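You operate a simulated robot arm through the tools that you are given. There is no shell and no other tool. Be economical: measure what you need, move in short steps, check, and stop when the job is done.

You are at the controls of a simulated robot arm. One attempt, no reset.

## Task
Make room on the console top, then pour a portion from the clear water jug. At the end: the clear water jug from the console top is back where it stood; the green battery from the console top is in the console drawer nearer the television; about 70 ml from the clear water jug that stood at the console top went into the clear glass from the console top; whatever was shut is shut again. Leave all else as you found it, and nothing knocked over (what rides in a drawer may roll over).

Only the result counts: the job must be done as asked and must still hold three seconds after the hand-in. Knocking over, shifting, dropping, spilling or breaking anything else fails it.

## Robot
A 6-joint arm with a two-finger parallel gripper, fixed in place. Base frame: the origin is at the foot of the arm, x ahead of it, y to its left, z up. Readings come in cm, rad, newtons and seconds.
Its first joint turns from -2.897 to 2.897 rad. Payload 3.43 kg.
Tool frame: the origin (TCP) lies between the finger pads and is the grasp point; the fingertips stand 3.4 cm ahead of it; z points along the fingers, y is the line along which they close. Largest opening 12.8 cm; finger width 2.4, thickness 1.2; the body of the gripper, 4.8 by 13 cm, starts 9.6 cm behind the TCP.
Orientation is that of the tool frame in the base frame, as a unit quaternion [w, x, y, z]. With the fingers straight down and closing along the base's y, the tool's x points along the base's -x, its y along +y and its z along -z.

## Interface
- The arm moves only by the tool jog_arm. Its argument "rows" is a list of rows, each a list of 7 numbers: the gripper command, from -1 (shut) to 1 (fully open), values between in proportion, then the shift along the tool's x, y, z in units of 25 mm (1.0 is 25 mm), then the turn, a rotation vector about the tool's x, y, z in units of 6 degrees (1.0 is 6 degrees). In form: [[claw, tx, ty, tz, wx, wy, wz], ...]. A call has 1 to 10 rows; each row shifts and turns the commanded pose from where the row before left it, along the tool's axes as they then stand. A call with a number of a shift or a turn outside -1 to 1 is refused whole. A row lasts 0.2 s, in which the tool goes at most 5 cm and 0.15 rad; a call with a longer step from one row to the next is refused whole, and so is a gripper value outside its range. Where a pose cannot be reached the arm comes as near as it can. A force on the tool above 40 N (or 10 N above the force at the start of the call, whichever is more), or a blocked arm, ends the call early, and 0.2 s more pass. Each finger travels about 15.3 cm/s and halts on what it meets, pressing with about 31 N; the grip force reading is that of the motor and also rises with nothing between the fingers. The clock runs only during rows and for 0.2 s after the last one: add rows that do not move to give the fingers time. It gives the time, the measured TCP pose, the force on the tool (base axes), the opening and the grip force at its end, in the units of the frame above (readings bear some noise).
- Cameras (640 x 400 px; columns grow to the right, rows downward): "scene" is fixed at [4.92, 49.15, 140.15]; the picture's right is [-0.20, -0.98, 0.00], its down [-0.68, 0.14, -0.72] and it looks along [0.71, -0.15, -0.69] (base axes); focal length 286 px, centre (320, 200). "wrist" rides on the gripper at [-3.6, 0, -9.8] in the tool frame; the picture's right is [0.00, -1.00, 0.00], its down [0.97, 0.00, -0.24] and it looks along [0.24, 0.00, 0.97] (tool axes); focal length 218 px, centre (320, 200).
- grab_frame(camera): a new picture of that camera. No time passes.
- locate(camera, pixels): for up to 12 pixels [column, row] of the newest picture of that camera ("zoom" is the newest enlarged one), the place [x, y, z] in the base frame of the surface seen there, good to about 0.2 cm, but the place of the scene camera against the robot may be out by one fixed shift of up to 1.8 cm in any direction. No time passes.
- enlarge(camera, box): a new picture of the part [left, top, right, bottom] of that camera's present view, enlarged. No time passes.
- close_job(): hands the job in; it is judged then, once.

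Keep the steps short. Do not move on a guess: measure, check each grasp and each placing, and mend mistakes. In all there are 80 turns and 54 pictures (those below and enlarged ones count). Leave the gripper open and the arm clear of the work at the hand-in unless told otherwise, and finish with a single line.

The tools are called as name(argument=value, ...) on one line, values as JSON. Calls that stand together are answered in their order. jog_arm: Moves the arm, as the interface text tells. Its arguments: {"type":"object","properties":{"rows":{"type":"array"}},"required":["rows"]} The other tools are called the same way: grab_frame (camera) takes a picture; locate (camera, pixels) gives the place of the surface under pixels of a picture; enlarge (camera, box) takes an enlarged picture of a part of a camera's view; close_job () hands the job in.

At the start:

```text
t: 0.0
tcp_pos: [43.99, 35.73, 115.55]
orientation: [0.0, 0.0, 1.0, 0.001]
wrist_force: [-1.0, 0.3, -0.5]
grip_width: 12.8
grasp_force: 0.1
```

scene: 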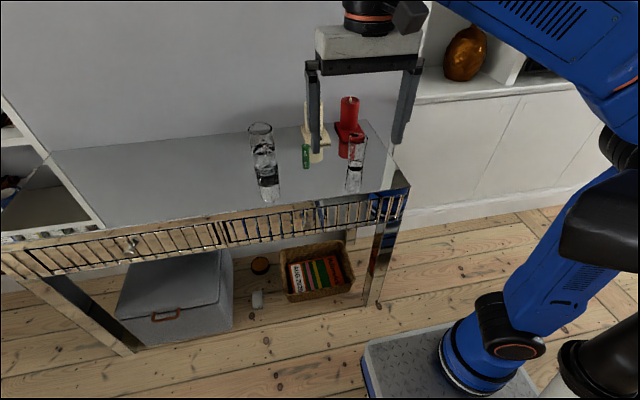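
wrist: 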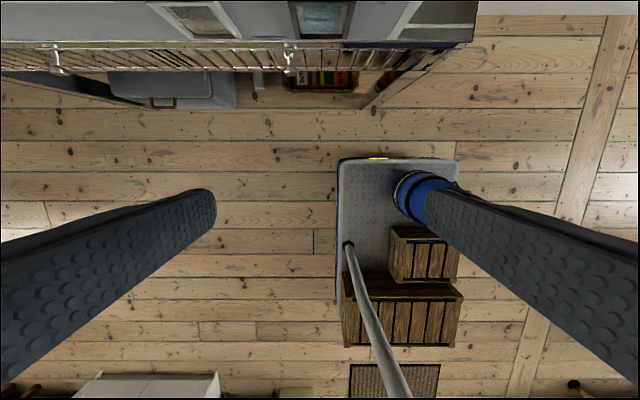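

I see the console with a jug, a glass, a green battery, and candle-like objects. I'll enlarge the scene's tabletop and drawer fronts.

enlarge(camera="scene", box=[220, 80, 420, 220])

enlarge(camera="scene", box=[0, 80, 420, 342])

```text
2.86 times, centred on (320, 150) of scene
```

zoom: 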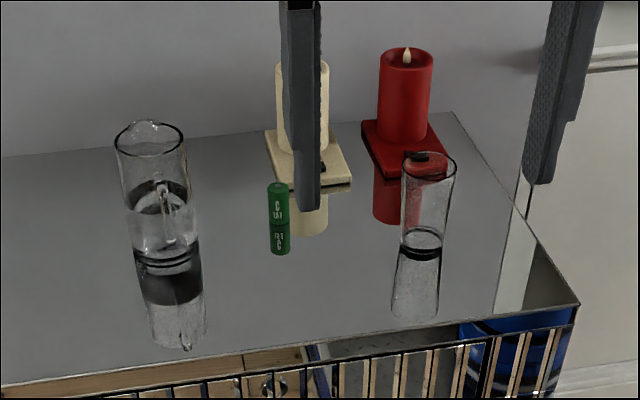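

```text
1.52 times, centred on (210, 211) of scene
```

zoom: 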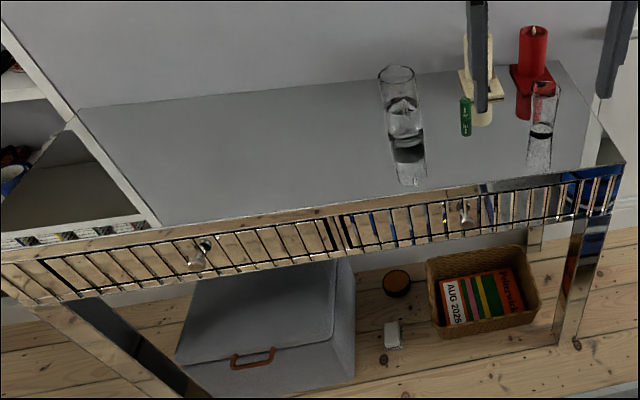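

The top is mirrored; two drawers with knobs. I'll measure knobs, edges, jug, glass, battery on the current zoom.

locate(camera="zoom", pixels=[[197, 262], [207, 245], [464, 217], [468, 203], [622, 163], [160, 228], [555, 62], [340, 240], [120, 280], [466, 133], [466, 100], [605, 190]])

locate(camera="scene", pixels=[[305, 166], [305, 146], [259, 127], [262, 175], [266, 157], [355, 168], [357, 136], [320, 160], [355, 155], [300, 190], [349, 98], [308, 104]])

```text
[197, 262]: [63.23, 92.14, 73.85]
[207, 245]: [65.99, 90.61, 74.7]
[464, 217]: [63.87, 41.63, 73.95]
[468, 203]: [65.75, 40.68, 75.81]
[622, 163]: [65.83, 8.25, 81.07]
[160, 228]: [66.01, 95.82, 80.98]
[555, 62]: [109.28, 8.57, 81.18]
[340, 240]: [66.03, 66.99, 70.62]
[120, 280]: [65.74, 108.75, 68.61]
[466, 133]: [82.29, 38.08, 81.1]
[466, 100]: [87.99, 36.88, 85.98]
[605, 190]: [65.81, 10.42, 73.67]
```

```text
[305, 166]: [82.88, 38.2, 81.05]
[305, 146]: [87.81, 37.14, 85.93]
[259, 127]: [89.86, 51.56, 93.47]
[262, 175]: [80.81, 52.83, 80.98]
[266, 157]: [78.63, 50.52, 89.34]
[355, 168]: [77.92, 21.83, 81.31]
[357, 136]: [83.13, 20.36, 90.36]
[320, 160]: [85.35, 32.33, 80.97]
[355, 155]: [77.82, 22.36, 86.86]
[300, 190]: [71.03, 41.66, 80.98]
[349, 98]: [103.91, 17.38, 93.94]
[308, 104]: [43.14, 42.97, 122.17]
```

Console front is about x=66, the knobs at y≈41 and y≈92. I need to know where the television is. I'll pitch the tool forward by 60° in place to look ahead with the wrist camera.

jog_arm(rows=[[1, 0, 0, 0, 0, -1, 0], [1, 0, 0, 0, 0, -1, 0], [1, 0, 0, 0, 0, -1, 0], [1, 0, 0, 0, 0, -1, 0], [1, 0, 0, 0, 0, -1, 0], [1, 0, 0, 0, 0, -1, 0], [1, 0, 0, 0, 0, -1, 0], [1, 0, 0, 0, 0, -1, 0]])

grab_frame(camera="wrist")

```text
t: 1.8
tcp_pos: [44.03, 35.9, 115.53]
orientation: [0.407, 0.0, 0.913, 0.001]
wrist_force: [0.2, -0.4, -0.2]
grip_width: 12.82
grasp_force: 0.0
```

```text
49 pictures are left
```

wrist: 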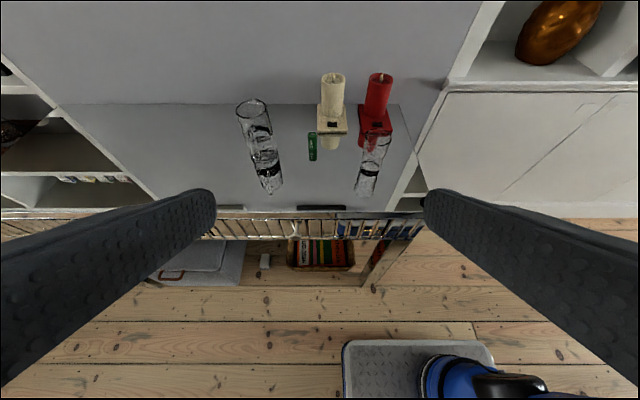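

The wrist view shows the items; it isn't subject to the scene shift. I'll enlarge it to measure, then look for the TV.

enlarge(camera="wrist", box=[210, 60, 430, 220])

```text
2.50 times, centred on (320, 140) of wrist
```

zoom: 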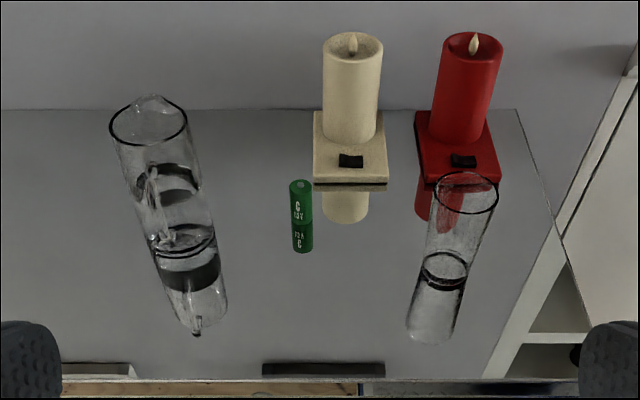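

I'll locate the battery top and base, jug rim, handle, base, glass rim and base, and the tabletop reference points.

locate(camera="zoom", pixels=[[301, 184], [302, 205], [302, 221], [112, 133], [187, 125], [150, 180], [165, 240], [190, 255], [434, 200], [497, 195], [444, 285], [444, 262]])

locate(camera="zoom", pixels=[[148, 145], [155, 205], [168, 237], [184, 268], [465, 211], [440, 282], [350, 375], [565, 240], [520, 112], [315, 185], [387, 185], [270, 300]])

```text
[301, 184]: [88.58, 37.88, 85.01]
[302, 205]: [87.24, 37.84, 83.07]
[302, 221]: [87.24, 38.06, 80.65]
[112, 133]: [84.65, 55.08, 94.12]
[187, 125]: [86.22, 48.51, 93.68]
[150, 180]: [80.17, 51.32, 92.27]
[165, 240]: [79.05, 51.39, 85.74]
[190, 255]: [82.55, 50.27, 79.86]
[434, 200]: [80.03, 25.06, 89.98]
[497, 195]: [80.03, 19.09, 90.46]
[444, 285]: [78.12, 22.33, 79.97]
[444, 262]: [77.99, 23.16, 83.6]
```

```text
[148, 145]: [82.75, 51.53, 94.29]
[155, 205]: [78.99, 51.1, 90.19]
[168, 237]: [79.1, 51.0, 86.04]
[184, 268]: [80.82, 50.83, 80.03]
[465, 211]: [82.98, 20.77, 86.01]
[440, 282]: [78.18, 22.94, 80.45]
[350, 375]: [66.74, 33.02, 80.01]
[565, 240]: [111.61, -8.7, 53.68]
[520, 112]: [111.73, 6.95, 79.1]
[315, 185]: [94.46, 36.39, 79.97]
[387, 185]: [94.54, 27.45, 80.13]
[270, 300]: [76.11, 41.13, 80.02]
```

Table z reads 80.0 (scene is off by about +1 in z). Jug axis is near (86, 51.6) with its handle toward me; glass near (80.5, 22.1); battery near (88, 37.9), standing. Next I pitch to horizontal and look for the TV.

jog_arm(rows=[[1, 0, 0, 0, 0, -1, 0], [1, 0, 0, 0, 0, -1, 0], [1, 0, 0, 0, 0, -1, 0], [1, 0, 0, 0, 0, -1, 0], [1, 0, 0, 0, 0, -1, 0], [1, 0, 0, 0, 0, -1, 0], [1, 0, 0, 0, 0, -1, 0]])

jog_arm(rows=[[1, 0, 0, 0, -1, 0, 0], [1, 0, 0, 0, -1, 0, 0], [1, 0, 0, 0, -1, 0, 0], [1, 0, 0, 0, -1, 0, 0], [1, 0, 0, 0, -1, 0, 0], [1, 0, 0, 0, -1, 0, 0]])

grab_frame(camera="wrist")

```text
t: 3.4
tcp_pos: [44.23, 35.79, 115.54]
orientation: [0.708, 0.0, 0.706, 0.001]
wrist_force: [0.2, 0.8, 0.4]
grip_width: 12.8
grasp_force: 0.0
```

```text
t: 4.8
tcp_pos: [44.0, 35.82, 115.54]
orientation: [0.672, -0.219, 0.672, 0.219]
wrist_force: [1.1, 0.9, 0.5]
grip_width: 12.79
grasp_force: 0.1
```

```text
47 pictures are left
```

wrist: 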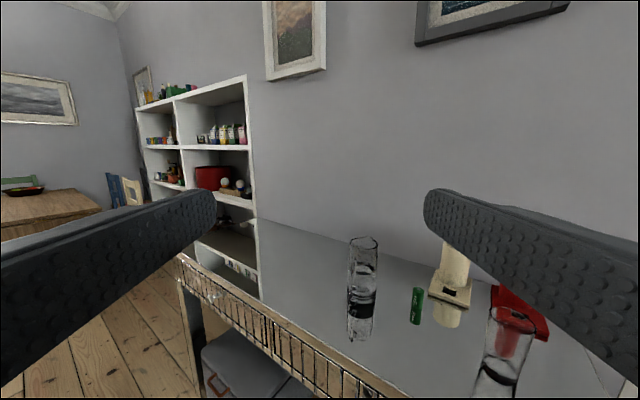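

No TV to the left. Now yaw right.

jog_arm(rows=[[1, 0, 0, 0, 1, 0, 0], [1, 0, 0, 0, 1, 0, 0], [1, 0, 0, 0, 1, 0, 0], [1, 0, 0, 0, 1, 0, 0], [1, 0, 0, 0, 1, 0, 0], [1, 0, 0, 0, 1, 0, 0], [1, 0, 0, 0, 1, 0, 0], [1, 0, 0, 0, 1, 0, 0], [1, 0, 0, 0, 1, 0, 0], [1, 0, 0, 0, 1, 0, 0]])

grab_frame(camera="wrist")

```text
t: 7.0
tcp_pos: [48.04, 35.95, 115.34]
orientation: [0.692, 0.143, 0.693, -0.142]
wrist_force: [-0.7, -0.6, 0.2]
grip_width: 12.8
grasp_force: 0.1
out of reach, approached as far as the arm can: row 10
```

```text
46 pictures are left
```

wrist: 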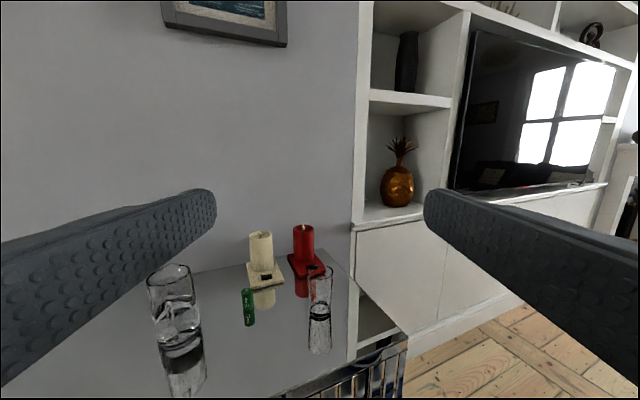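

The TV is to the right (low y), so the right drawer (knob y≈41) is the one. I'll yaw back straight and descend toward knob height while staying back at x≈46.

jog_arm(rows=[[1, 0, 0, 0, -1, 0, 0], [1, 0, 0, 0, -1, 0, 0], [1, 0, 0, 0, -1, 0, 0], [1, 0, 0, 0, -1, 0, 0], [1, 1, 0, -1, 0, 0, 0], [1, 1, 0, -0.5, 0, 0, 0], [1, 1, 0, 0, 0, 0, 0], [1, 1, 0, 0, 0, 0, 0], [1, 1, 0, 0, 0, 0, 0], [1, 1, 0, 0, 0, 0, 0]])

jog_arm(rows=[[1, 1, 0.5, 0, 0, 0, 0], [1, 1, 0.5, 0, 0, 0, 0], [1, 1, 0.5, 0, 0, 0, 0], [1, 1, 0.5, 0, 0, 0, 0]])

grab_frame(camera="wrist")

```text
t: 9.2
tcp_pos: [44.02, 36.01, 100.25]
orientation: [0.707, 0.001, 0.707, 0.0]
wrist_force: [-0.4, -0.2, 0.5]
grip_width: 12.79
grasp_force: 0.0
```

```text
t: 10.2
tcp_pos: [44.58, 41.16, 90.14]
orientation: [0.707, 0.0, 0.707, 0.001]
wrist_force: [0.7, 0.0, -0.4]
grip_width: 12.79
grasp_force: 0.1
```

```text
45 pictures are left
```

wrist: 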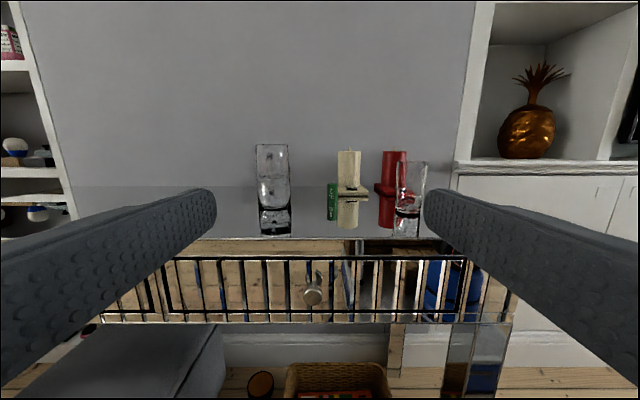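

The knob is at about (313,290). I'll enlarge the jug area for its side view and locate knob points.

locate(camera="wrist", pixels=[[313, 298], [313, 290], [303, 298], [323, 298], [330, 310], [330, 240], [173, 290], [480, 270], [313, 275], [350, 325], [350, 258]])

enlarge(camera="wrist", box=[230, 130, 440, 310])

```text
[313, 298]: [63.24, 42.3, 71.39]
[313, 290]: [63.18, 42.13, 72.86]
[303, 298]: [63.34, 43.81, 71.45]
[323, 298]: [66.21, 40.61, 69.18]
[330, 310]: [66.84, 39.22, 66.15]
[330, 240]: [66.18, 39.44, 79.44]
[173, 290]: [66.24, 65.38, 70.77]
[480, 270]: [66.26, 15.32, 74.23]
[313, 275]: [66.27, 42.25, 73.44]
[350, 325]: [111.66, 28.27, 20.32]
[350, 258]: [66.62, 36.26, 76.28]
```

```text
2.22 times, centred on (335, 220) of wrist
```

zoom: 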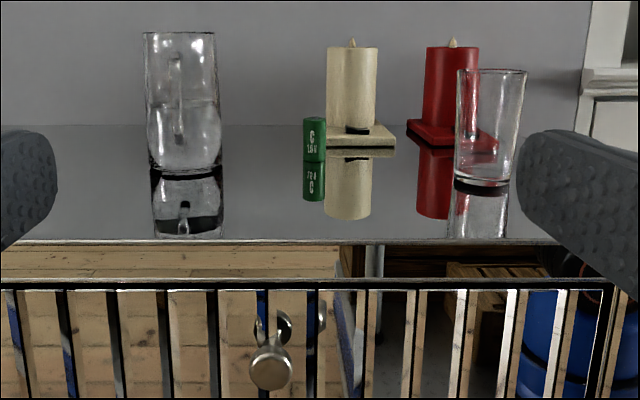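

The knob centre is near (63.5, 42.2, 71.9), Ø≈2.3, with the drawer face at x=66.2. I'll descend to z 71.9 at x≈44.6.

jog_arm(rows=[[0, 0.91, 0.05, 0, 0, 0, 0], [0, 0.91, 0.05, 0, 0, 0, 0], [0, 0.91, 0.05, 0, 0, 0, 0], [0, 0.91, 0.05, 0, 0, 0, 0], [-0.2, 0.91, 0.05, 0, 0, 0, 0], [-0.2, 0.91, 0.05, 0, 0, 0, 0], [-0.2, 0.91, 0.05, 0, 0, 0, 0], [-0.2, 0.91, 0.05, 0, 0, 0, 0], [-0.2, 0, 0, 1, 0, 0, 0], [-0.2, 0, 0, 1, 0, 0, 0]])

enlarge(camera="wrist", box=[200, 100, 440, 250])

```text
t: 12.4
tcp_pos: [49.3, 42.17, 71.93]
orientation: [0.707, 0.0, 0.707, 0.001]
wrist_force: [0.1, 0.2, -0.1]
grip_width: 5.11
grasp_force: 0.0
```

```text
2.67 times, centred on (320, 175) of wrist
```

zoom: 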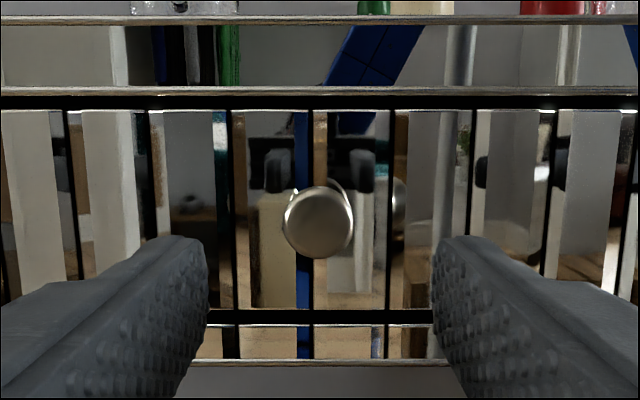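

Knob is centred laterally. Checking its height.

locate(camera="zoom", pixels=[[318, 222], [318, 200], [318, 250], [292, 222], [346, 222]])

```text
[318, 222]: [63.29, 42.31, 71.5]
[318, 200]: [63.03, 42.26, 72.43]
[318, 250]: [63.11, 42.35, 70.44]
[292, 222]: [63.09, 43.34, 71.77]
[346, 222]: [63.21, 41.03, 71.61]
```

Knob centre is z≈71.6. Advance to x≈62.3 and close.

jog_arm(rows=[[-0.2, 0.1, 0, 1, 0, 0, 0], [-0.2, 0.04, 0.03, 1, 0, 0, 0], [-0.2, 0, 0, 1, 0, 0, 0], [-0.2, 0, 0, 1, 0, 0, 0], [-0.2, 0, 0, 0.8, 0, 0, 0], [-0.2, 0, 0, 0.4, 0, 0, 0], [-1, 0, 0, 0, 0, 0, 0], [-1, 0, 0, 0, 0, 0, 0], [-1, 0, 0, 0, 0, 0, 0]])

```text
t: 14.4
tcp_pos: [62.27, 42.24, 71.55]
orientation: [0.707, -0.001, 0.707, 0.001]
wrist_force: [0.3, 21.5, -3.9]
grip_width: 2.92
grasp_force: 45.4
```

Grasped (width 2.9) with a side force of 21 N in +y. I'll shift slightly to +y to relieve it.

jog_arm(rows=[[-1, 0, 0.04, 0, 0, 0, 0], [-1, 0, 0, 0, 0, 0, 0]])

```text
t: 15.0
tcp_pos: [62.27, 42.24, 71.55]
orientation: [0.707, 0.0, 0.707, 0.0]
wrist_force: [-0.7, 20.6, -7.1]
grip_width: 2.95
grasp_force: 45.3
```

jog_arm(rows=[[-1, 0, 0.06, 0, 0, 0, 0], [-1, 0, 0, 0, 0, 0, 0]])

```text
t: 15.6
tcp_pos: [62.28, 42.18, 71.58]
orientation: [0.707, 0.0, 0.707, 0.0]
wrist_force: [-0.5, 1.9, -10.5]
grip_width: 2.95
grasp_force: 44.4
```

Side force is relieved. Now pull the drawer out slowly.

jog_arm(rows=[[-1, 0, 0, -0.2, 0, 0, 0], [-1, 0, 0, -0.4, 0, 0, 0], [-1, 0, 0, -0.6, 0, 0, 0], [-1, 0, 0, -0.6, 0, 0, 0]])

grab_frame(camera="scene")

```text
t: 16.6
tcp_pos: [57.77, 42.4, 71.53]
orientation: [0.707, -0.001, 0.707, 0.0]
wrist_force: [0.5, -12.9, -24.1]
grip_width: 2.96
grasp_force: 45.2
```

```text
42 pictures are left
```

scene: 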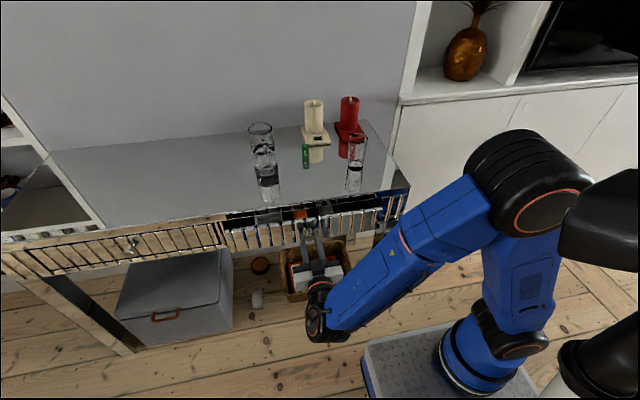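

The drawer is moving. I'll ease the vertical load (tool down slightly) and pull on.

jog_arm(rows=[[-1, 0.05, -0.03, -0.5, 0, 0, 0], [-1, 0.03, -0.02, -0.7, 0, 0, 0], [-1, 0, 0, -0.7, 0, 0, 0], [-1, 0, 0, -0.7, 0, 0, 0], [-1, 0, 0, -0.7, 0, 0, 0]])

```text
t: 17.8
tcp_pos: [49.52, 42.24, 71.64]
orientation: [0.708, 0.001, 0.706, 0.001]
wrist_force: [1.5, -3.3, 1.3]
grip_width: 2.92
grasp_force: 45.2
```

jog_arm(rows=[[-1, 0, 0, -0.6, 0, 0, 0], [-1, 0, 0, -0.6, 0, 0, 0], [-1, 0, 0, -0.4, 0, 0, 0], [-1, 0, 0, 0, 0, 0, 0]])

enlarge(camera="scene", box=[180, 150, 440, 320])

```text
t: 18.8
tcp_pos: [45.36, 42.31, 71.7]
orientation: [0.707, -0.001, 0.707, 0.001]
wrist_force: [0.0, -1.5, 3.3]
grip_width: 2.94
grasp_force: 44.8
```

```text
2.35 times, centred on (310, 235) of scene
```

zoom: 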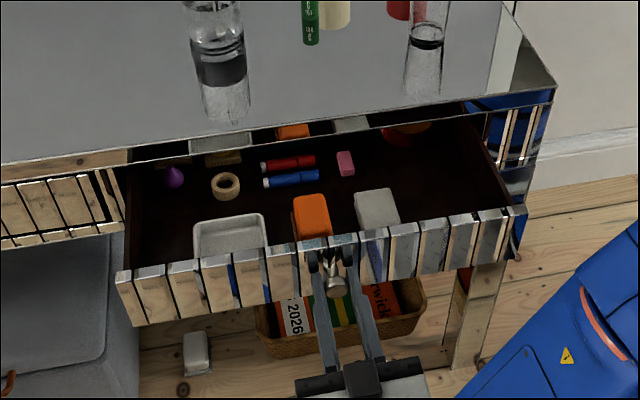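

The drawer is open by 17 cm, with contents inside. Free floor on the right around zoom (440,185). I'll measure floor and rim.

locate(camera="zoom", pixels=[[440, 180], [420, 160], [470, 195], [500, 205], [385, 170], [400, 195], [440, 225], [365, 190], [470, 150], [520, 205], [300, 200], [230, 187]])

```text
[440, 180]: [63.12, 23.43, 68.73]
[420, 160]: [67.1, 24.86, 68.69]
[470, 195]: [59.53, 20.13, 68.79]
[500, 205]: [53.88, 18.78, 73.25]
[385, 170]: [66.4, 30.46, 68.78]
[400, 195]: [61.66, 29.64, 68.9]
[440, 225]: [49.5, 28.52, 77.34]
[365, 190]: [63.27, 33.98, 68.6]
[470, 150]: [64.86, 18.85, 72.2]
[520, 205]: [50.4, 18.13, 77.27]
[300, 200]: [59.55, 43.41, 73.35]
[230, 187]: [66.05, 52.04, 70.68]
```

Target spot in drawer: about (59.5, 25), floor z≈67.7, rim ≈76.3. Release the knob, back off, then rise.

jog_arm(rows=[[-0.2, 0, 0, 0, 0, 0, 0], [-0.2, 0, 0, 0, 0, 0, 0], [-0.2, 0, 0, -0.6, 0, 0, 0], [-0.2, 0, 0, -1, 0, 0, 0], [-0.2, 0, 0, -1, 0, 0, 0], [-0.2, -1, 0, 0, 0, 0, 0], [-0.2, -1, 0, 0, 0, 0, 0], [-0.2, -1, 0, 0, 0, 0, 0], [-0.2, -1, 0, 0, 0, 0, 0], [-0.2, -1, 0, 0, 0, 0, 0]])

jog_arm(rows=[[-0.4, -1, 0, 0, 0, 0, 0], [-0.4, -1, 0, 0, 0, 0, 0], [-0.4, -1, 0, 0, 0, 0, 0], [-0.4, -1, 0, 0, 0, 0, 0], [-0.4, -1, -0.5, 0, 0, 1, 0], [-0.4, -0.5, -0.5, 0, 0, 1, 0], [-0.4, 0, -0.5, 0, 0, 1, 0], [-0.4, 0, -0.2, 0, 0, 1, 0], [-0.4, 0, 0, 0, 0, 1, 0], [-0.4, 0, 0, 0, 0, 1, 0]])

```text
t: 21.0
tcp_pos: [38.77, 42.2, 83.82]
orientation: [0.707, -0.001, 0.707, 0.002]
wrist_force: [-0.5, -0.1, -0.2]
grip_width: 5.09
grasp_force: 0.0
```

```text
t: 23.2
tcp_pos: [39.19, 37.83, 97.7]
orientation: [0.454, 0.001, 0.891, 0.0]
wrist_force: [-0.7, 0.1, -0.3]
grip_width: 3.83
grasp_force: 0.1
```

Now set 24° from vertical and move over toward the battery at safe height.

jog_arm(rows=[[-0.4, 0, 0, 0, 0, 1, 0], [-0.4, 0, 0, 0, 0, 1, 0], [-0.4, 0, 0, 0, 0, 1, 0], [-0.4, 0, 0, 0, 0, 1, 0], [-0.4, 0, 0, 0, 0, 1, 0], [-0.4, -0.914, 0, 0.407, 0, 0, 0], [-0.4, -0.914, 0, 0.407, 0, 0, 0], [-0.4, -0.914, 0, 0.407, 0, 0, 0], [-0.4, -0.914, 0, 0.407, 0, 0, 0], [-0.4, -0.914, 0, 0.407, 0, 0, 0]])

jog_arm(rows=[[-0.4, -0.914, 0, 0.407, 0, 0, 0], [-0.4, -0.914, 0, 0.407, 0, 0, 0], [-0.4, -0.914, 0, 0.407, 0, 0, 0], [-0.4, -0.914, 0, 0.407, 0, 0, 0], [-0.4, -0.914, 0, 0.407, 0, 0, 0], [-0.4, -0.914, 0, 0.407, 0, 0, 0], [-0.4, -0.914, 0, 0.407, 0, 0, 0], [-0.4, -0.914, 0, 0.407, 0, 0, 0]])

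grab_frame(camera="wrist")

```text
t: 25.4
tcp_pos: [51.51, 37.87, 97.92]
orientation: [0.207, 0.0, 0.978, 0.001]
wrist_force: [0.5, -0.4, -0.1]
grip_width: 3.86
grasp_force: 0.1
```

```text
t: 27.2
tcp_pos: [71.69, 37.97, 97.7]
orientation: [0.208, 0.001, 0.978, 0.0]
wrist_force: [0.0, 0.1, 0.5]
grip_width: 3.85
grasp_force: 0.1
```

```text
40 pictures are left
```

wrist: 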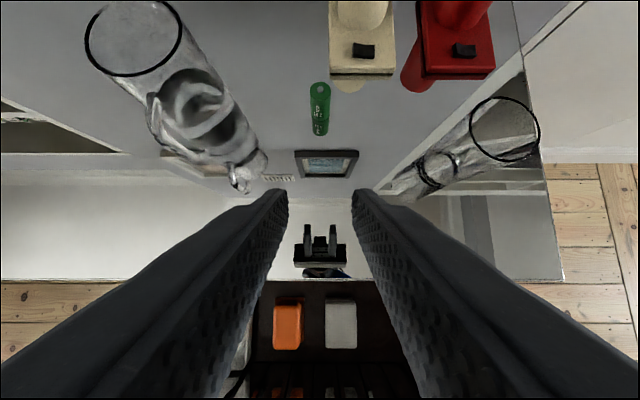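

Good close view. Locate battery top, jug rim and glass rim edges.

locate(camera="wrist", pixels=[[319, 86], [318, 105], [312, 88], [327, 88], [86, 40], [182, 45], [130, 76], [135, 3], [471, 125], [539, 132], [505, 97], [508, 161]])

```text
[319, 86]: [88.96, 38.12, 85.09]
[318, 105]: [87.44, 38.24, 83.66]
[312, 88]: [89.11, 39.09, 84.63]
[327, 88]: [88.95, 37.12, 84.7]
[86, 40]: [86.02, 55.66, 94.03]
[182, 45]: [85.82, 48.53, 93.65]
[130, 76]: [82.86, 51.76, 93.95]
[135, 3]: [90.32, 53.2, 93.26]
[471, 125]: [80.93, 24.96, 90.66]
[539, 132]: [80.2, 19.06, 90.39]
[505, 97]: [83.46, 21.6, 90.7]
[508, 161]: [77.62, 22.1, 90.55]
```

Battery centre ≈(88.4, 38.1), top z 85. Jug axis ≈(86.2, 52.1), glass ≈(80.5, 22.0), r≈2.95. Move x +10.6, then approach along the tool axis, stopping halfway to check.

jog_arm(rows=[[-0.3, -0.97, 0.01, 0.431, 0, 0, 0], [-0.3, -0.97, 0.01, 0.431, 0, 0, 0], [-0.3, -0.97, 0.01, 0.431, 0, 0, 0], [-0.3, -0.97, 0.01, 0.431, 0, 0, 0], [-0.3, 0, 0, 0.9, 0, 0, 0], [-0.3, 0, 0, 0.9, 0, 0, 0], [-0.3, 0, 0, 0.9, 0, 0, 0]])

grab_frame(camera="wrist")

```text
t: 28.8
tcp_pos: [84.75, 38.17, 91.32]
orientation: [0.208, 0.0, 0.978, 0.0]
wrist_force: [-0.1, -0.1, 0.2]
grip_width: 4.49
grasp_force: 0.1
```

```text
39 pictures are left
```

wrist: 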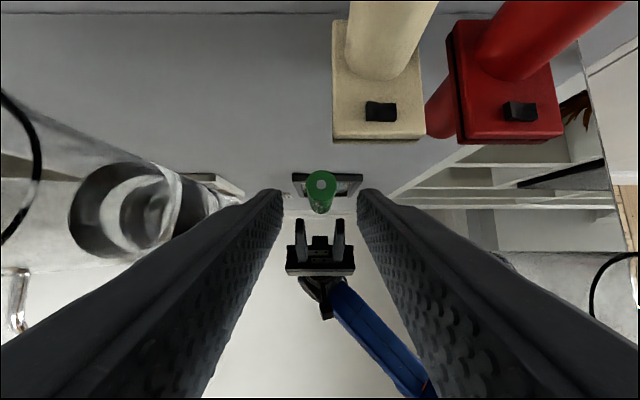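

locate(camera="wrist", pixels=[[321, 182], [306, 182], [336, 182], [321, 172], [321, 194]])

```text
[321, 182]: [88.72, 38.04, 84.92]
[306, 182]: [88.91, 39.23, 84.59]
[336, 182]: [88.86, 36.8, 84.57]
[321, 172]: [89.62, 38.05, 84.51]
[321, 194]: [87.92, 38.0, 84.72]
```

Centre (88.7, 38.0). Descend to z 83.9 and close.

jog_arm(rows=[[-0.2, -0.118, -0.035, 0.7, 0, 0, 0], [-0.2, -0.118, -0.035, 0.7, 0, 0, 0], [-0.2, 0, 0, 0.7, 0, 0, 0], [-0.2, 0, 0, 0.7, 0, 0, 0], [-0.2, 0, 0, 0.55, 0, 0, 0], [-0.7, 0, 0, 0, 0, 0, 0], [-1, 0, 0, 0, 0, 0, 0], [-1, 0, 0, 0, 0, 0, 0]])

```text
t: 30.6
tcp_pos: [89.08, 37.83, 84.11]
orientation: [0.208, 0.0, 0.978, 0.001]
wrist_force: [-0.2, -0.6, 0.4]
grip_width: 2.48
grasp_force: 30.9
```

Battery gripped (2.48). Lift 11 cm and retreat in x.

jog_arm(rows=[[-1, -0.2, 0, -0.457, 0, 0, 0], [-1, -0.407, 0, -0.914, 0, 0, 0], [-1, -0.407, 0, -0.914, 0, 0, 0], [-1, -0.407, 0, -0.914, 0, 0, 0], [-1, -0.407, 0, -0.914, 0, 0, 0], [-1, 0.9, 0, -0.4, 0, 0, 0], [-1, 0.9, 0, -0.4, 0, 0, 0], [-1, 0.9, 0, -0.4, 0, 0, 0], [-1, 0.9, 0, -0.4, 0, 0, 0], [-1, 0.9, 0, -0.4, 0, 0, 0]])

jog_arm(rows=[[-1, 0.9, 0, -0.4, 0, 0, 0], [-1, 0.9, 0, -0.4, 0, 0, 0], [-1, 0.9, 0, -0.4, 0, 0, 0], [-1, 0.9, 0, -0.4, 0, 0, 0], [-1, 0.9, 0, -0.4, 0, 0, 0], [-1, 0.9, 0, -0.4, 0, 0, 0], [-1, 0.6, -0.2, -0.27, 0, 0, 0]])

grab_frame(camera="wrist")

grab_frame(camera="scene")

```text
t: 32.8
tcp_pos: [76.68, 37.94, 95.32]
orientation: [0.208, 0.0, 0.978, 0.0]
wrist_force: [0.4, -0.2, -0.4]
grip_width: 2.44
grasp_force: 31.2
```

```text
t: 34.4
tcp_pos: [60.28, 37.59, 95.55]
orientation: [0.208, 0.0, 0.978, 0.001]
wrist_force: [0.1, 0.0, -0.6]
grip_width: 2.47
grasp_force: 31.0
```

```text
38 pictures are left
```

wrist: 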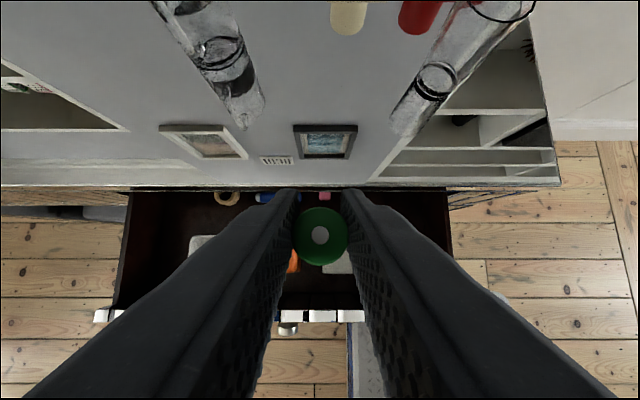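

```text
37 pictures are left
```

scene: 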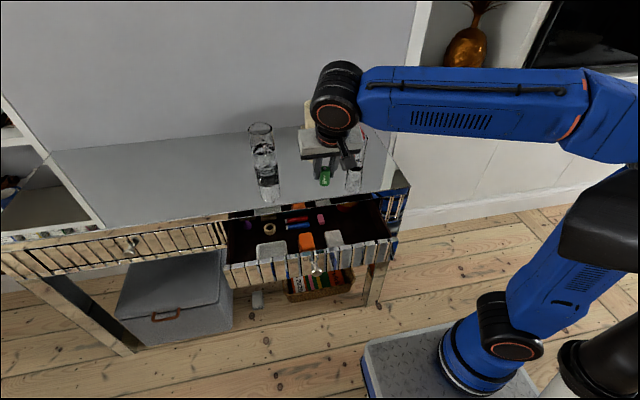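

Move over to y≈25 and x≈59, then check the drawer from above.

jog_arm(rows=[[-1, 0.1, -1, -0.04, 0, 0, 0], [-1, 0.1, -1, -0.04, 0, 0, 0], [-1, 0.1, -1, -0.04, 0, 0, 0], [-1, 0.1, -1, -0.04, 0, 0, 0], [-1, 0.1, -1, -0.04, 0, 0, 0]])

grab_frame(camera="wrist")

locate(camera="wrist", pixels=[[350, 250], [370, 220], [250, 250], [330, 300], [345, 200], [400, 250], [300, 190], [260, 220]])

```text
t: 35.6
tcp_pos: [58.94, 24.83, 95.18]
orientation: [0.208, 0.0, 0.978, 0.001]
wrist_force: [-0.1, 0.1, -1.4]
grip_width: 2.44
grasp_force: 30.9
```

```text
36 pictures are left
```

wrist: 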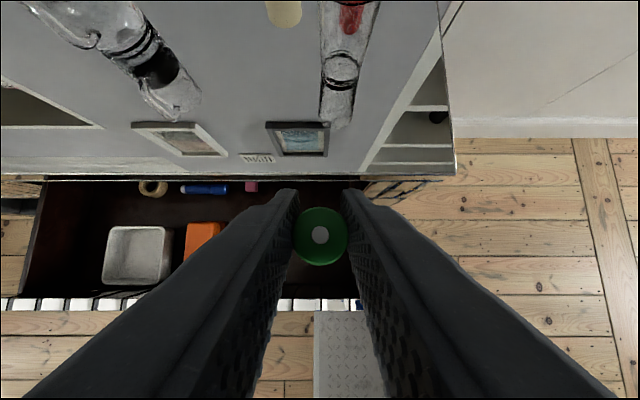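

```text
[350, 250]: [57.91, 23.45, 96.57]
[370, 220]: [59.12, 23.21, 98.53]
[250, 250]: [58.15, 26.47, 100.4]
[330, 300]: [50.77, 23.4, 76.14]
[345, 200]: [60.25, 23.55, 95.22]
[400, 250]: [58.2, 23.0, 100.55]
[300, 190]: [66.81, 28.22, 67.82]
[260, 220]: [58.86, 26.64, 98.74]
```

Floor z=67.8, front wall at x≈50.8. Position is clear. Descend vertically.

jog_arm(rows=[[-1, 0.407, 0, 0.914, 0, 0, 0], [-1, 0.407, 0, 0.914, 0, 0, 0], [-1, 0.407, 0, 0.914, 0, 0, 0], [-1, 0.407, 0, 0.914, 0, 0, 0], [-1, 0.407, 0, 0.914, 0, 0, 0], [-1, 0.407, 0, 0.914, 0, 0, 0], [-1, 0.407, 0, 0.914, 0, 0, 0], [-1, 0.407, 0, 0.914, 0, 0, 0]])

jog_arm(rows=[[-1, 0.3, 0, 0.67, 0, 0, 0], [-1, 0.15, 0, 0.33, 0, 0, 0], [-1, 0.04, 0, 0.1, 0, 0, 0]])

enlarge(camera="scene", box=[220, 150, 420, 290])

```text
t: 37.4
tcp_pos: [59.0, 24.97, 75.31]
orientation: [0.207, 0.001, 0.978, 0.0]
wrist_force: [-0.4, 0.0, -1.0]
grip_width: 2.47
grasp_force: 30.9
```

```text
t: 38.2
tcp_pos: [58.75, 24.94, 72.28]
orientation: [0.207, 0.0, 0.978, 0.001]
wrist_force: [-0.4, 0.1, -1.3]
grip_width: 2.46
grasp_force: 31.1
```

```text
2.86 times, centred on (320, 220) of scene
```

zoom: 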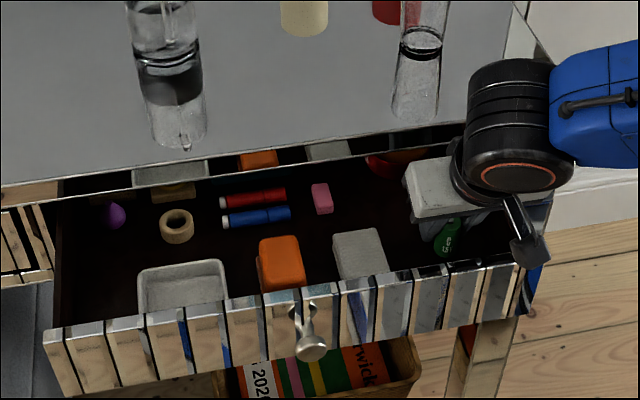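

Lower the last few mm until contact, then open slightly and rise.

jog_arm(rows=[[-1, 0.05, 0, 0.11, 0, 0, 0], [-1, 0.02, 0, 0.05, 0, 0, 0], [-0.8, 0, 0, 0, 0, 0, 0], [-0.5, 0, 0, 0, 0, 0, 0], [-0.4, 0, 0, 0, 0, 0, 0]])

jog_arm(rows=[[-0.4, -0.407, 0, -0.914, 0, 0, 0], [-0.4, -0.407, 0, -0.914, 0, 0, 0], [-0.4, -0.407, 0, -0.914, 0, 0, 0], [-0.4, -0.407, 0, -0.914, 0, 0, 0], [-0.4, -0.407, 0, -0.914, 0, 0, 0], [-0.4, -0.407, 0, -0.914, 0, 0, 0], [-0.4, 0.8, 0, -0.5, 0, 0, 0], [-0.4, 0.8, 0, -0.5, 0, 0, 0], [-0.4, 0.8, 0, -0.5, 0, 0, 0], [-0.4, 0.8, 0, -0.5, 0, 0, 0]])

grab_frame(camera="wrist")

```text
t: 39.4
tcp_pos: [58.87, 24.89, 71.8]
orientation: [0.207, -0.001, 0.978, 0.001]
wrist_force: [-1.0, -0.4, -0.3]
grip_width: 3.83
grasp_force: 0.0
```

```text
t: 41.6
tcp_pos: [49.57, 24.63, 88.21]
orientation: [0.208, -0.001, 0.978, 0.0]
wrist_force: [0.0, 0.8, -0.3]
grip_width: 3.82
grasp_force: 0.0
```

```text
34 pictures are left
```

wrist: 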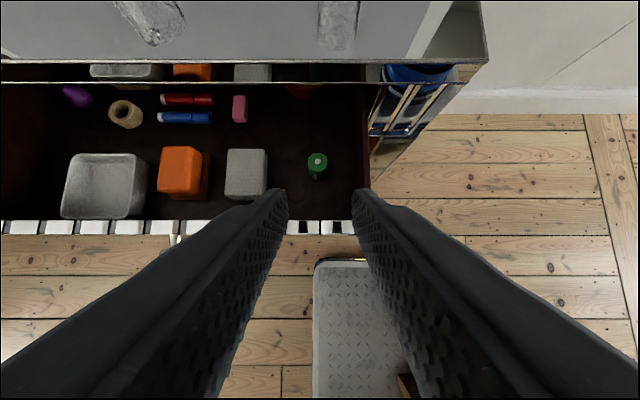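

Battery stands in the drawer. Back off to x≈37, y≈42, then pitch to horizontal for closing.

jog_arm(rows=[[-0.4, 0.914, 1, -0.407, 0, 0, 0], [-0.4, 0.914, 1, -0.407, 0, 0, 0], [-0.4, 0.914, 1, -0.407, 0, 0, 0], [-0.4, 0.914, 1, -0.407, 0, 0, 0], [-0.4, 0.457, 1, -0.203, 0, 0, 0], [-0.2, 0, 1, 0, 0, -1, 0], [-0.2, 0, 1, 0, 0, -1, 0], [-0.2, 0, 0.05, 0, 0, -1, 0], [-0.2, 0, 0, 0, 0, -1, 0], [-0.2, 0, 0, 0, 0, -1, 0]])

jog_arm(rows=[[-0.2, 0, 0, 0, 0, -1, 0], [-0.2, 0, 0, 0, 0, -1, 0], [-0.2, 0, 0, 0, 0, -1, 0], [-0.2, 0, 0, 0, 0, -1, 0], [-0.2, 0, 0, 0, 0, -1, 0], [-0.2, 0, 0, 0, 0, -1, 0]])

```text
t: 43.8
tcp_pos: [38.34, 42.5, 88.27]
orientation: [0.454, 0.001, 0.891, 0.001]
wrist_force: [0.7, 0.4, 0.7]
grip_width: 5.13
grasp_force: 0.0
```

```text
t: 45.2
tcp_pos: [38.27, 42.38, 88.17]
orientation: [0.708, 0.0, 0.706, 0.001]
wrist_force: [0.4, 0.5, 0.3]
grip_width: 5.1
grasp_force: 0.2
```

Descend to z≈71.65 and check the knob alignment with a picture.

jog_arm(rows=[[-0.2, 1, 0, 0, 0, 0, 0], [-0.2, 1, 0, 0, 0, 0, 0], [-0.2, 1, 0, 0, 0, 0, 0], [-0.2, 1, 0, 0, 0, 0, 0], [-0.2, 1, 0, 0, 0, 0, 0], [-0.2, 1, 0, 0, 0, 0, 0], [-0.2, 0.6, -0.04, 0, 0, 0, 0]])

grab_frame(camera="wrist")

```text
t: 46.8
tcp_pos: [38.34, 42.43, 71.73]
orientation: [0.707, 0.0, 0.707, 0.001]
wrist_force: [-0.4, 0.0, 0.3]
grip_width: 5.13
grasp_force: 0.1
```

```text
33 pictures are left
```

wrist: 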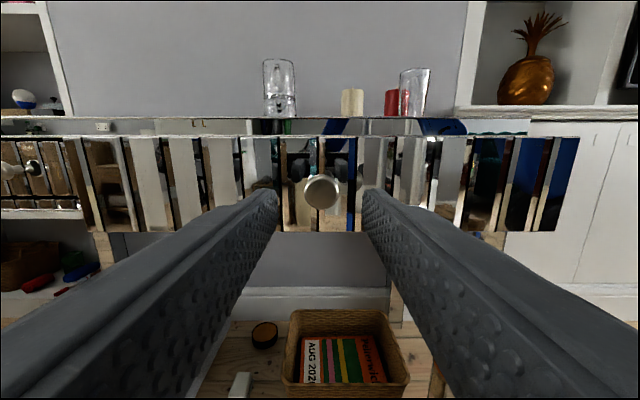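

Aligned. Advance 7 cm and grasp the knob.

jog_arm(rows=[[-0.2, 0.02, 0, 1, 0, 0, 0], [-0.2, 0, 0, 1, 0, 0, 0], [-0.2, 0, 0, 0.8, 0, 0, 0], [-0.7, 0, 0, 0, 0, 0, 0], [-0.7, 0, 0, 0, 0, 0, 0], [-1, 0, 0, 0, 0, 0, 0], [-1, 0, 0, 0, 0, 0, 0]])

```text
t: 48.4
tcp_pos: [45.45, 42.25, 71.64]
orientation: [0.707, -0.001, 0.707, 0.0]
wrist_force: [0.3, -31.6, -6.1]
grip_width: 2.96
grasp_force: 45.1
```

jog_arm(rows=[[-1, 0, -0.06, 0, 0, 0, 0], [-1, 0, -0.04, 0, 0, 0, 0], [-1, 0, 0, 0.2, 0, 0, 0], [-1, 0, 0, 0.4, 0, 0, 0]])

```text
t: 49.4
tcp_pos: [46.77, 42.33, 71.6]
orientation: [0.707, 0.001, 0.707, 0.001]
wrist_force: [-0.9, -7.9, -3.1]
grip_width: 2.94
grasp_force: 45.0
```

Push the drawer in.

jog_arm(rows=[[-1, 0, 0, 0.6, 0, 0, 0], [-1, 0, 0, 0.6, 0, 0, 0], [-1, 0, 0, 0.6, 0, 0, 0], [-1, 0, 0, 0.6, 0, 0, 0], [-1, 0, 0, 0.6, 0, 0, 0], [-1, 0, 0, 0.6, 0, 0, 0], [-1, 0, 0, 0.6, 0, 0, 0], [-1, 0, 0, 0.6, 0, 0, 0]])

jog_arm(rows=[[-1, 0, 0, 0.5, 0, 0, 0], [-1, 0, 0, 0.4, 0, 0, 0], [-1, 0, 0, 0.3, 0, 0, 0], [-1, 0, 0, 0.2, 0, 0, 0]])

```text
t: 51.2
tcp_pos: [58.93, 42.2, 71.78]
orientation: [0.707, 0.0, 0.707, 0.001]
wrist_force: [0.1, 5.3, -14.2]
grip_width: 2.98
grasp_force: 45.3
```

```text
t: 52.2
tcp_pos: [62.12, 42.21, 71.61]
orientation: [0.708, 0.0, 0.706, 0.001]
wrist_force: [-32.7, 8.7, 1.7]
grip_width: 2.93
grasp_force: 45.6
```

Force −33 N says it hits the stop. Release, back off, and check.

jog_arm(rows=[[-0.2, 0, 0, 0, 0, 0, 0], [-0.2, 0, 0, 0, 0, 0, 0], [-0.2, 0, 0, -0.6, 0, 0, 0], [-0.2, 0, 0, -1, 0, 0, 0], [-0.2, 0, 0, -1, 0, 0, 0], [0, -1, 0, 0, 0, 0, 0], [0.2, -1, 0, 0, 0, 0, 0], [0.4, -1, 0, 0, 0, 0, 0], [0.6, -1, 0, 0, 0, 0, 0], [0.6, -1, 0, 0, 0, 0, 0]])

grab_frame(camera="wrist")

locate(camera="wrist", pixels=[[255, 290], [360, 290], [400, 290], [100, 290], [310, 240]])

```text
t: 54.4
tcp_pos: [55.83, 41.93, 84.22]
orientation: [0.707, 0.0, 0.707, 0.0]
wrist_force: [-0.1, -0.8, -0.1]
grip_width: 10.26
grasp_force: 0.0
```

```text
32 pictures are left
```

wrist: 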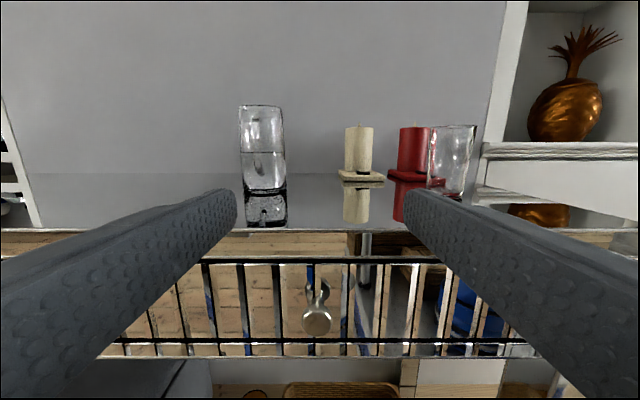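

```text
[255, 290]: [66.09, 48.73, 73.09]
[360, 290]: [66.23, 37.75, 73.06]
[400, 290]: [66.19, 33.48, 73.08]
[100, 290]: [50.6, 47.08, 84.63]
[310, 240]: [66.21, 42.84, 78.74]
```

The drawer is shut (face x=66.2 as before). Now a close look at the jug from the side: water level, handle direction.

enlarge(camera="wrist", box=[215, 95, 311, 235])

locate(camera="wrist", pixels=[[262, 192], [241, 152], [262, 107], [240, 108], [283, 108], [243, 188], [286, 186], [256, 120], [262, 151], [452, 195], [452, 126], [456, 160]])

```text
2.86 times, centred on (263, 165) of wrist
```

zoom: 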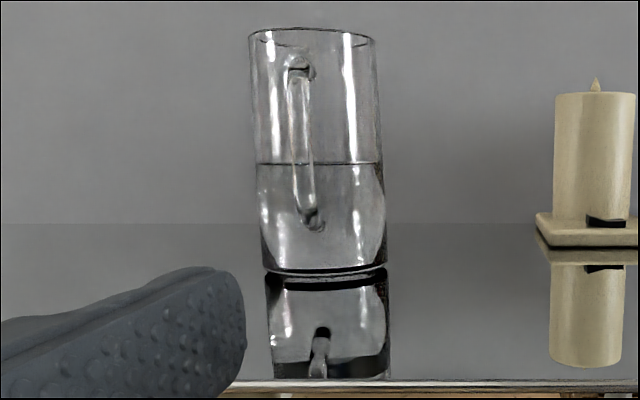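

```text
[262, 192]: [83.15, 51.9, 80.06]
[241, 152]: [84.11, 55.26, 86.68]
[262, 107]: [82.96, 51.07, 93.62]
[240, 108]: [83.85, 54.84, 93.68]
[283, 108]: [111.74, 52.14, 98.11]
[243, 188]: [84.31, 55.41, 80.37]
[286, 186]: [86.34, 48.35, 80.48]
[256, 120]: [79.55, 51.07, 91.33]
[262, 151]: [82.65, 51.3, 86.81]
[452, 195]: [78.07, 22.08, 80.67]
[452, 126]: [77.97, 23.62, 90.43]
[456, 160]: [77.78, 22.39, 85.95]
```

Water level z≈86.7, ~6.3 cm deep (~210 ml), jug Ø≈7, handle slightly toward −y. I'll approach with the tool horizontal, yawed left 7°, at z=88; first to the pre-grasp point (72.4, 50.3, 88).

jog_arm(rows=[[0.65, -0.5, 0.474, 0.949, 0, 0, 0], [0.65, -0.5, 0.474, 0.949, 0, 0, 0], [0.65, -0.5, 0.474, 0.949, 0, 0, 0], [0.65, -0.02, 0.474, 0.949, 0, 0, 0], [0.65, 0, 0.474, 0.949, 0, 0, 0], [0.65, 0, 0.474, 0.949, 0, 0, 0], [0.65, 0, 0.474, 0.949, 0, 0, 0], [0.65, 0, 0, 0, -1, 0, 0], [0.65, 0, 0, 0, -0.17, 0, 0]])

grab_frame(camera="wrist")

grab_frame(camera="scene")

```text
t: 56.4
tcp_pos: [72.61, 50.47, 87.91]
orientation: [0.706, -0.044, 0.706, 0.044]
wrist_force: [0.7, 0.1, 0.3]
grip_width: 10.55
grasp_force: 0.0
```

```text
30 pictures are left
```

wrist: 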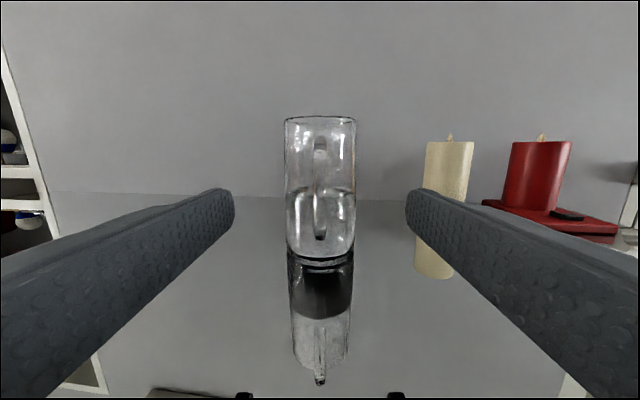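

```text
29 pictures are left
```

scene: 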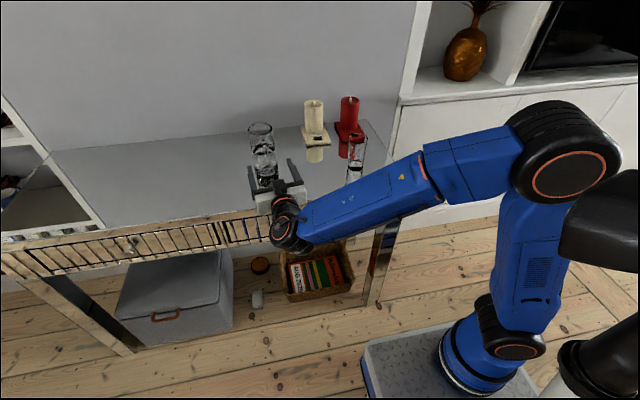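

Jug and handle are centred in the view. Advance 13.7 cm straight to the jug axis.

jog_arm(rows=[[0.65, 0, 0, 0.8, 0, 0, 0], [0.65, 0, 0, 0.8, 0, 0, 0], [0.65, 0, 0, 0.8, 0, 0, 0], [0.65, 0, 0, 0.8, 0, 0, 0], [0.65, 0, 0, 0.8, 0, 0, 0], [0.65, 0, 0, 0.8, 0, 0, 0], [0.65, 0, 0, 0.7, 0, 0, 0], [0.65, 0, 0, 0, 0, 0, 0]])

grab_frame(camera="wrist")

```text
t: 57.6
tcp_pos: [81.11, 51.66, 87.88]
orientation: [0.704, -0.045, 0.707, 0.046]
wrist_force: [-12.7, -1.9, 4.2]
grip_width: 10.57
grasp_force: 0.1
stopped in row 5: the force on the tool passed its limit (the readings are from after the stop); the commanded pose is now the measured one
```

```text
28 pictures are left
```

wrist: 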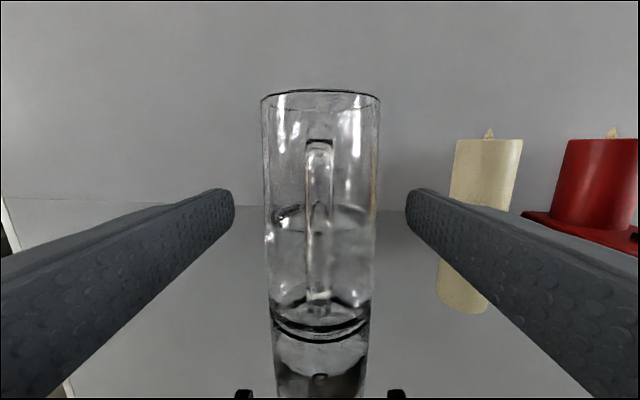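

Something behind (wrist link against the console edge, most likely) touched at x=81; the jug is untouched. I back off 5 cm and pitch the tool down 24° so the wrist rides higher.

jog_arm(rows=[[0.65, 0, 0, -1, 0, 0, 0], [0.65, -0.4, 0, -1, 0, 0, 0], [0.65, 0, 0, 0, 0, 1, 0], [0.65, 0, 0, 0, 0, 1, 0], [0.65, 0, 0, 0, 0, 1, 0], [0.65, 0, 0, 0, 0, 1, 0]])

grab_frame(camera="wrist")

grab_frame(camera="scene")

```text
t: 59.0
tcp_pos: [76.31, 50.96, 88.76]
orientation: [0.541, -0.052, 0.839, 0.034]
wrist_force: [-1.3, 0.7, -0.5]
grip_width: 10.57
grasp_force: 0.0
```

```text
27 pictures are left
```

wrist: 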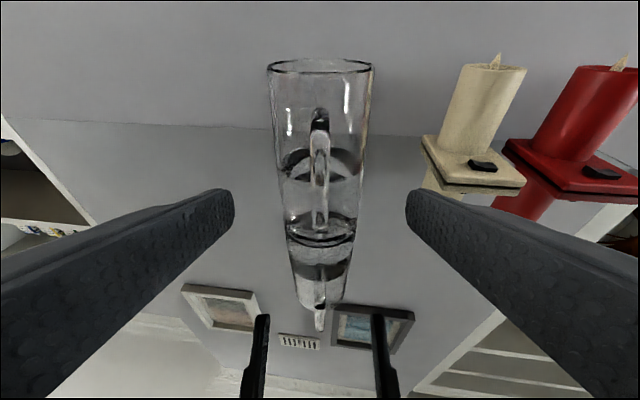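

```text
26 pictures are left
```

scene: 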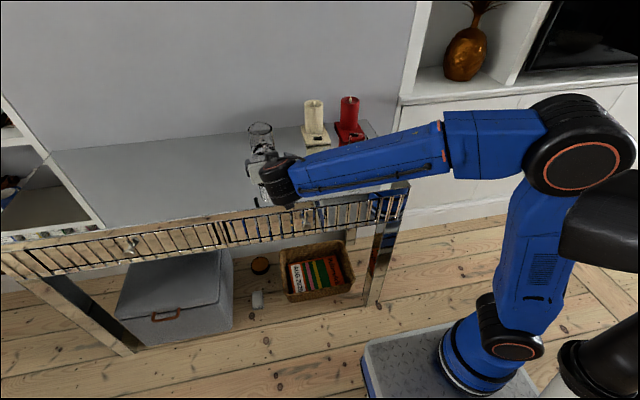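

locate(camera="wrist", pixels=[[268, 68], [374, 66], [320, 74], [320, 120], [320, 160], [322, 225], [320, 243]])

```text
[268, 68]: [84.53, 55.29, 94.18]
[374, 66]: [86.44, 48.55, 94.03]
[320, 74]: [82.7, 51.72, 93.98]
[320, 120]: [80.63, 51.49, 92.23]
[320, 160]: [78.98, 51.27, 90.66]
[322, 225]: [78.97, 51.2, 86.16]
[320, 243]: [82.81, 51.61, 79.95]
```

Jug unmoved (axis ≈(86.2,52.1)). Advance 9.9 cm horizontally.

jog_arm(rows=[[0.65, -0.322, 0, 0.724, 0, 0, 0], [0.65, -0.322, 0, 0.724, 0, 0, 0], [0.65, -0.322, 0, 0.724, 0, 0, 0], [0.65, -0.322, 0, 0.724, 0, 0, 0], [0.65, -0.322, 0, 0.724, 0, 0, 0], [0.65, 0, 0, 0, 0, 0, 0]])

grab_frame(camera="wrist")

```text
t: 60.4
tcp_pos: [86.17, 52.14, 88.84]
orientation: [0.542, -0.053, 0.838, 0.034]
wrist_force: [-0.2, 0.1, 0.0]
grip_width: 10.59
grasp_force: 0.0
```

```text
25 pictures are left
```

wrist: 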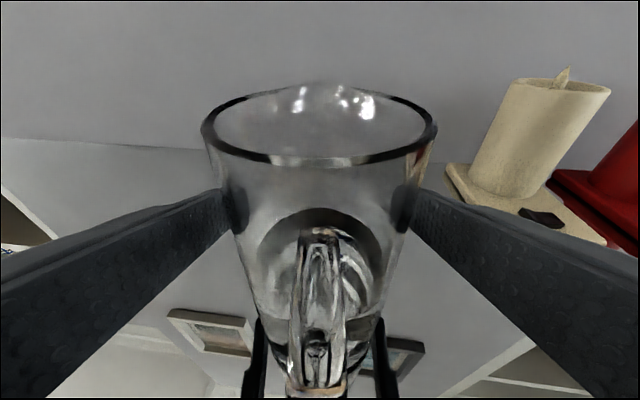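

Centred, spout on the far side. Close gradually.

jog_arm(rows=[[0.4, 0, 0, 0, 0, 0, 0], [0.25, 0, 0, 0, 0, 0, 0], [0.17, 0, 0, 0, 0, 0, 0], [0.12, 0, 0, 0, 0, 0, 0], [0.07, 0, 0, 0, 0, 0, 0], [0.0, 0, 0, 0, 0, 0, 0], [-0.3, 0, 0, 0, 0, 0, 0], [-1, 0, 0, 0, 0, 0, 0], [-1, 0, 0, 0, 0, 0, 0]])

```text
t: 62.4
tcp_pos: [86.19, 52.16, 88.94]
orientation: [0.542, -0.052, 0.838, 0.033]
wrist_force: [1.0, 2.0, 0.5]
grip_width: 7.64
grasp_force: 30.9
```

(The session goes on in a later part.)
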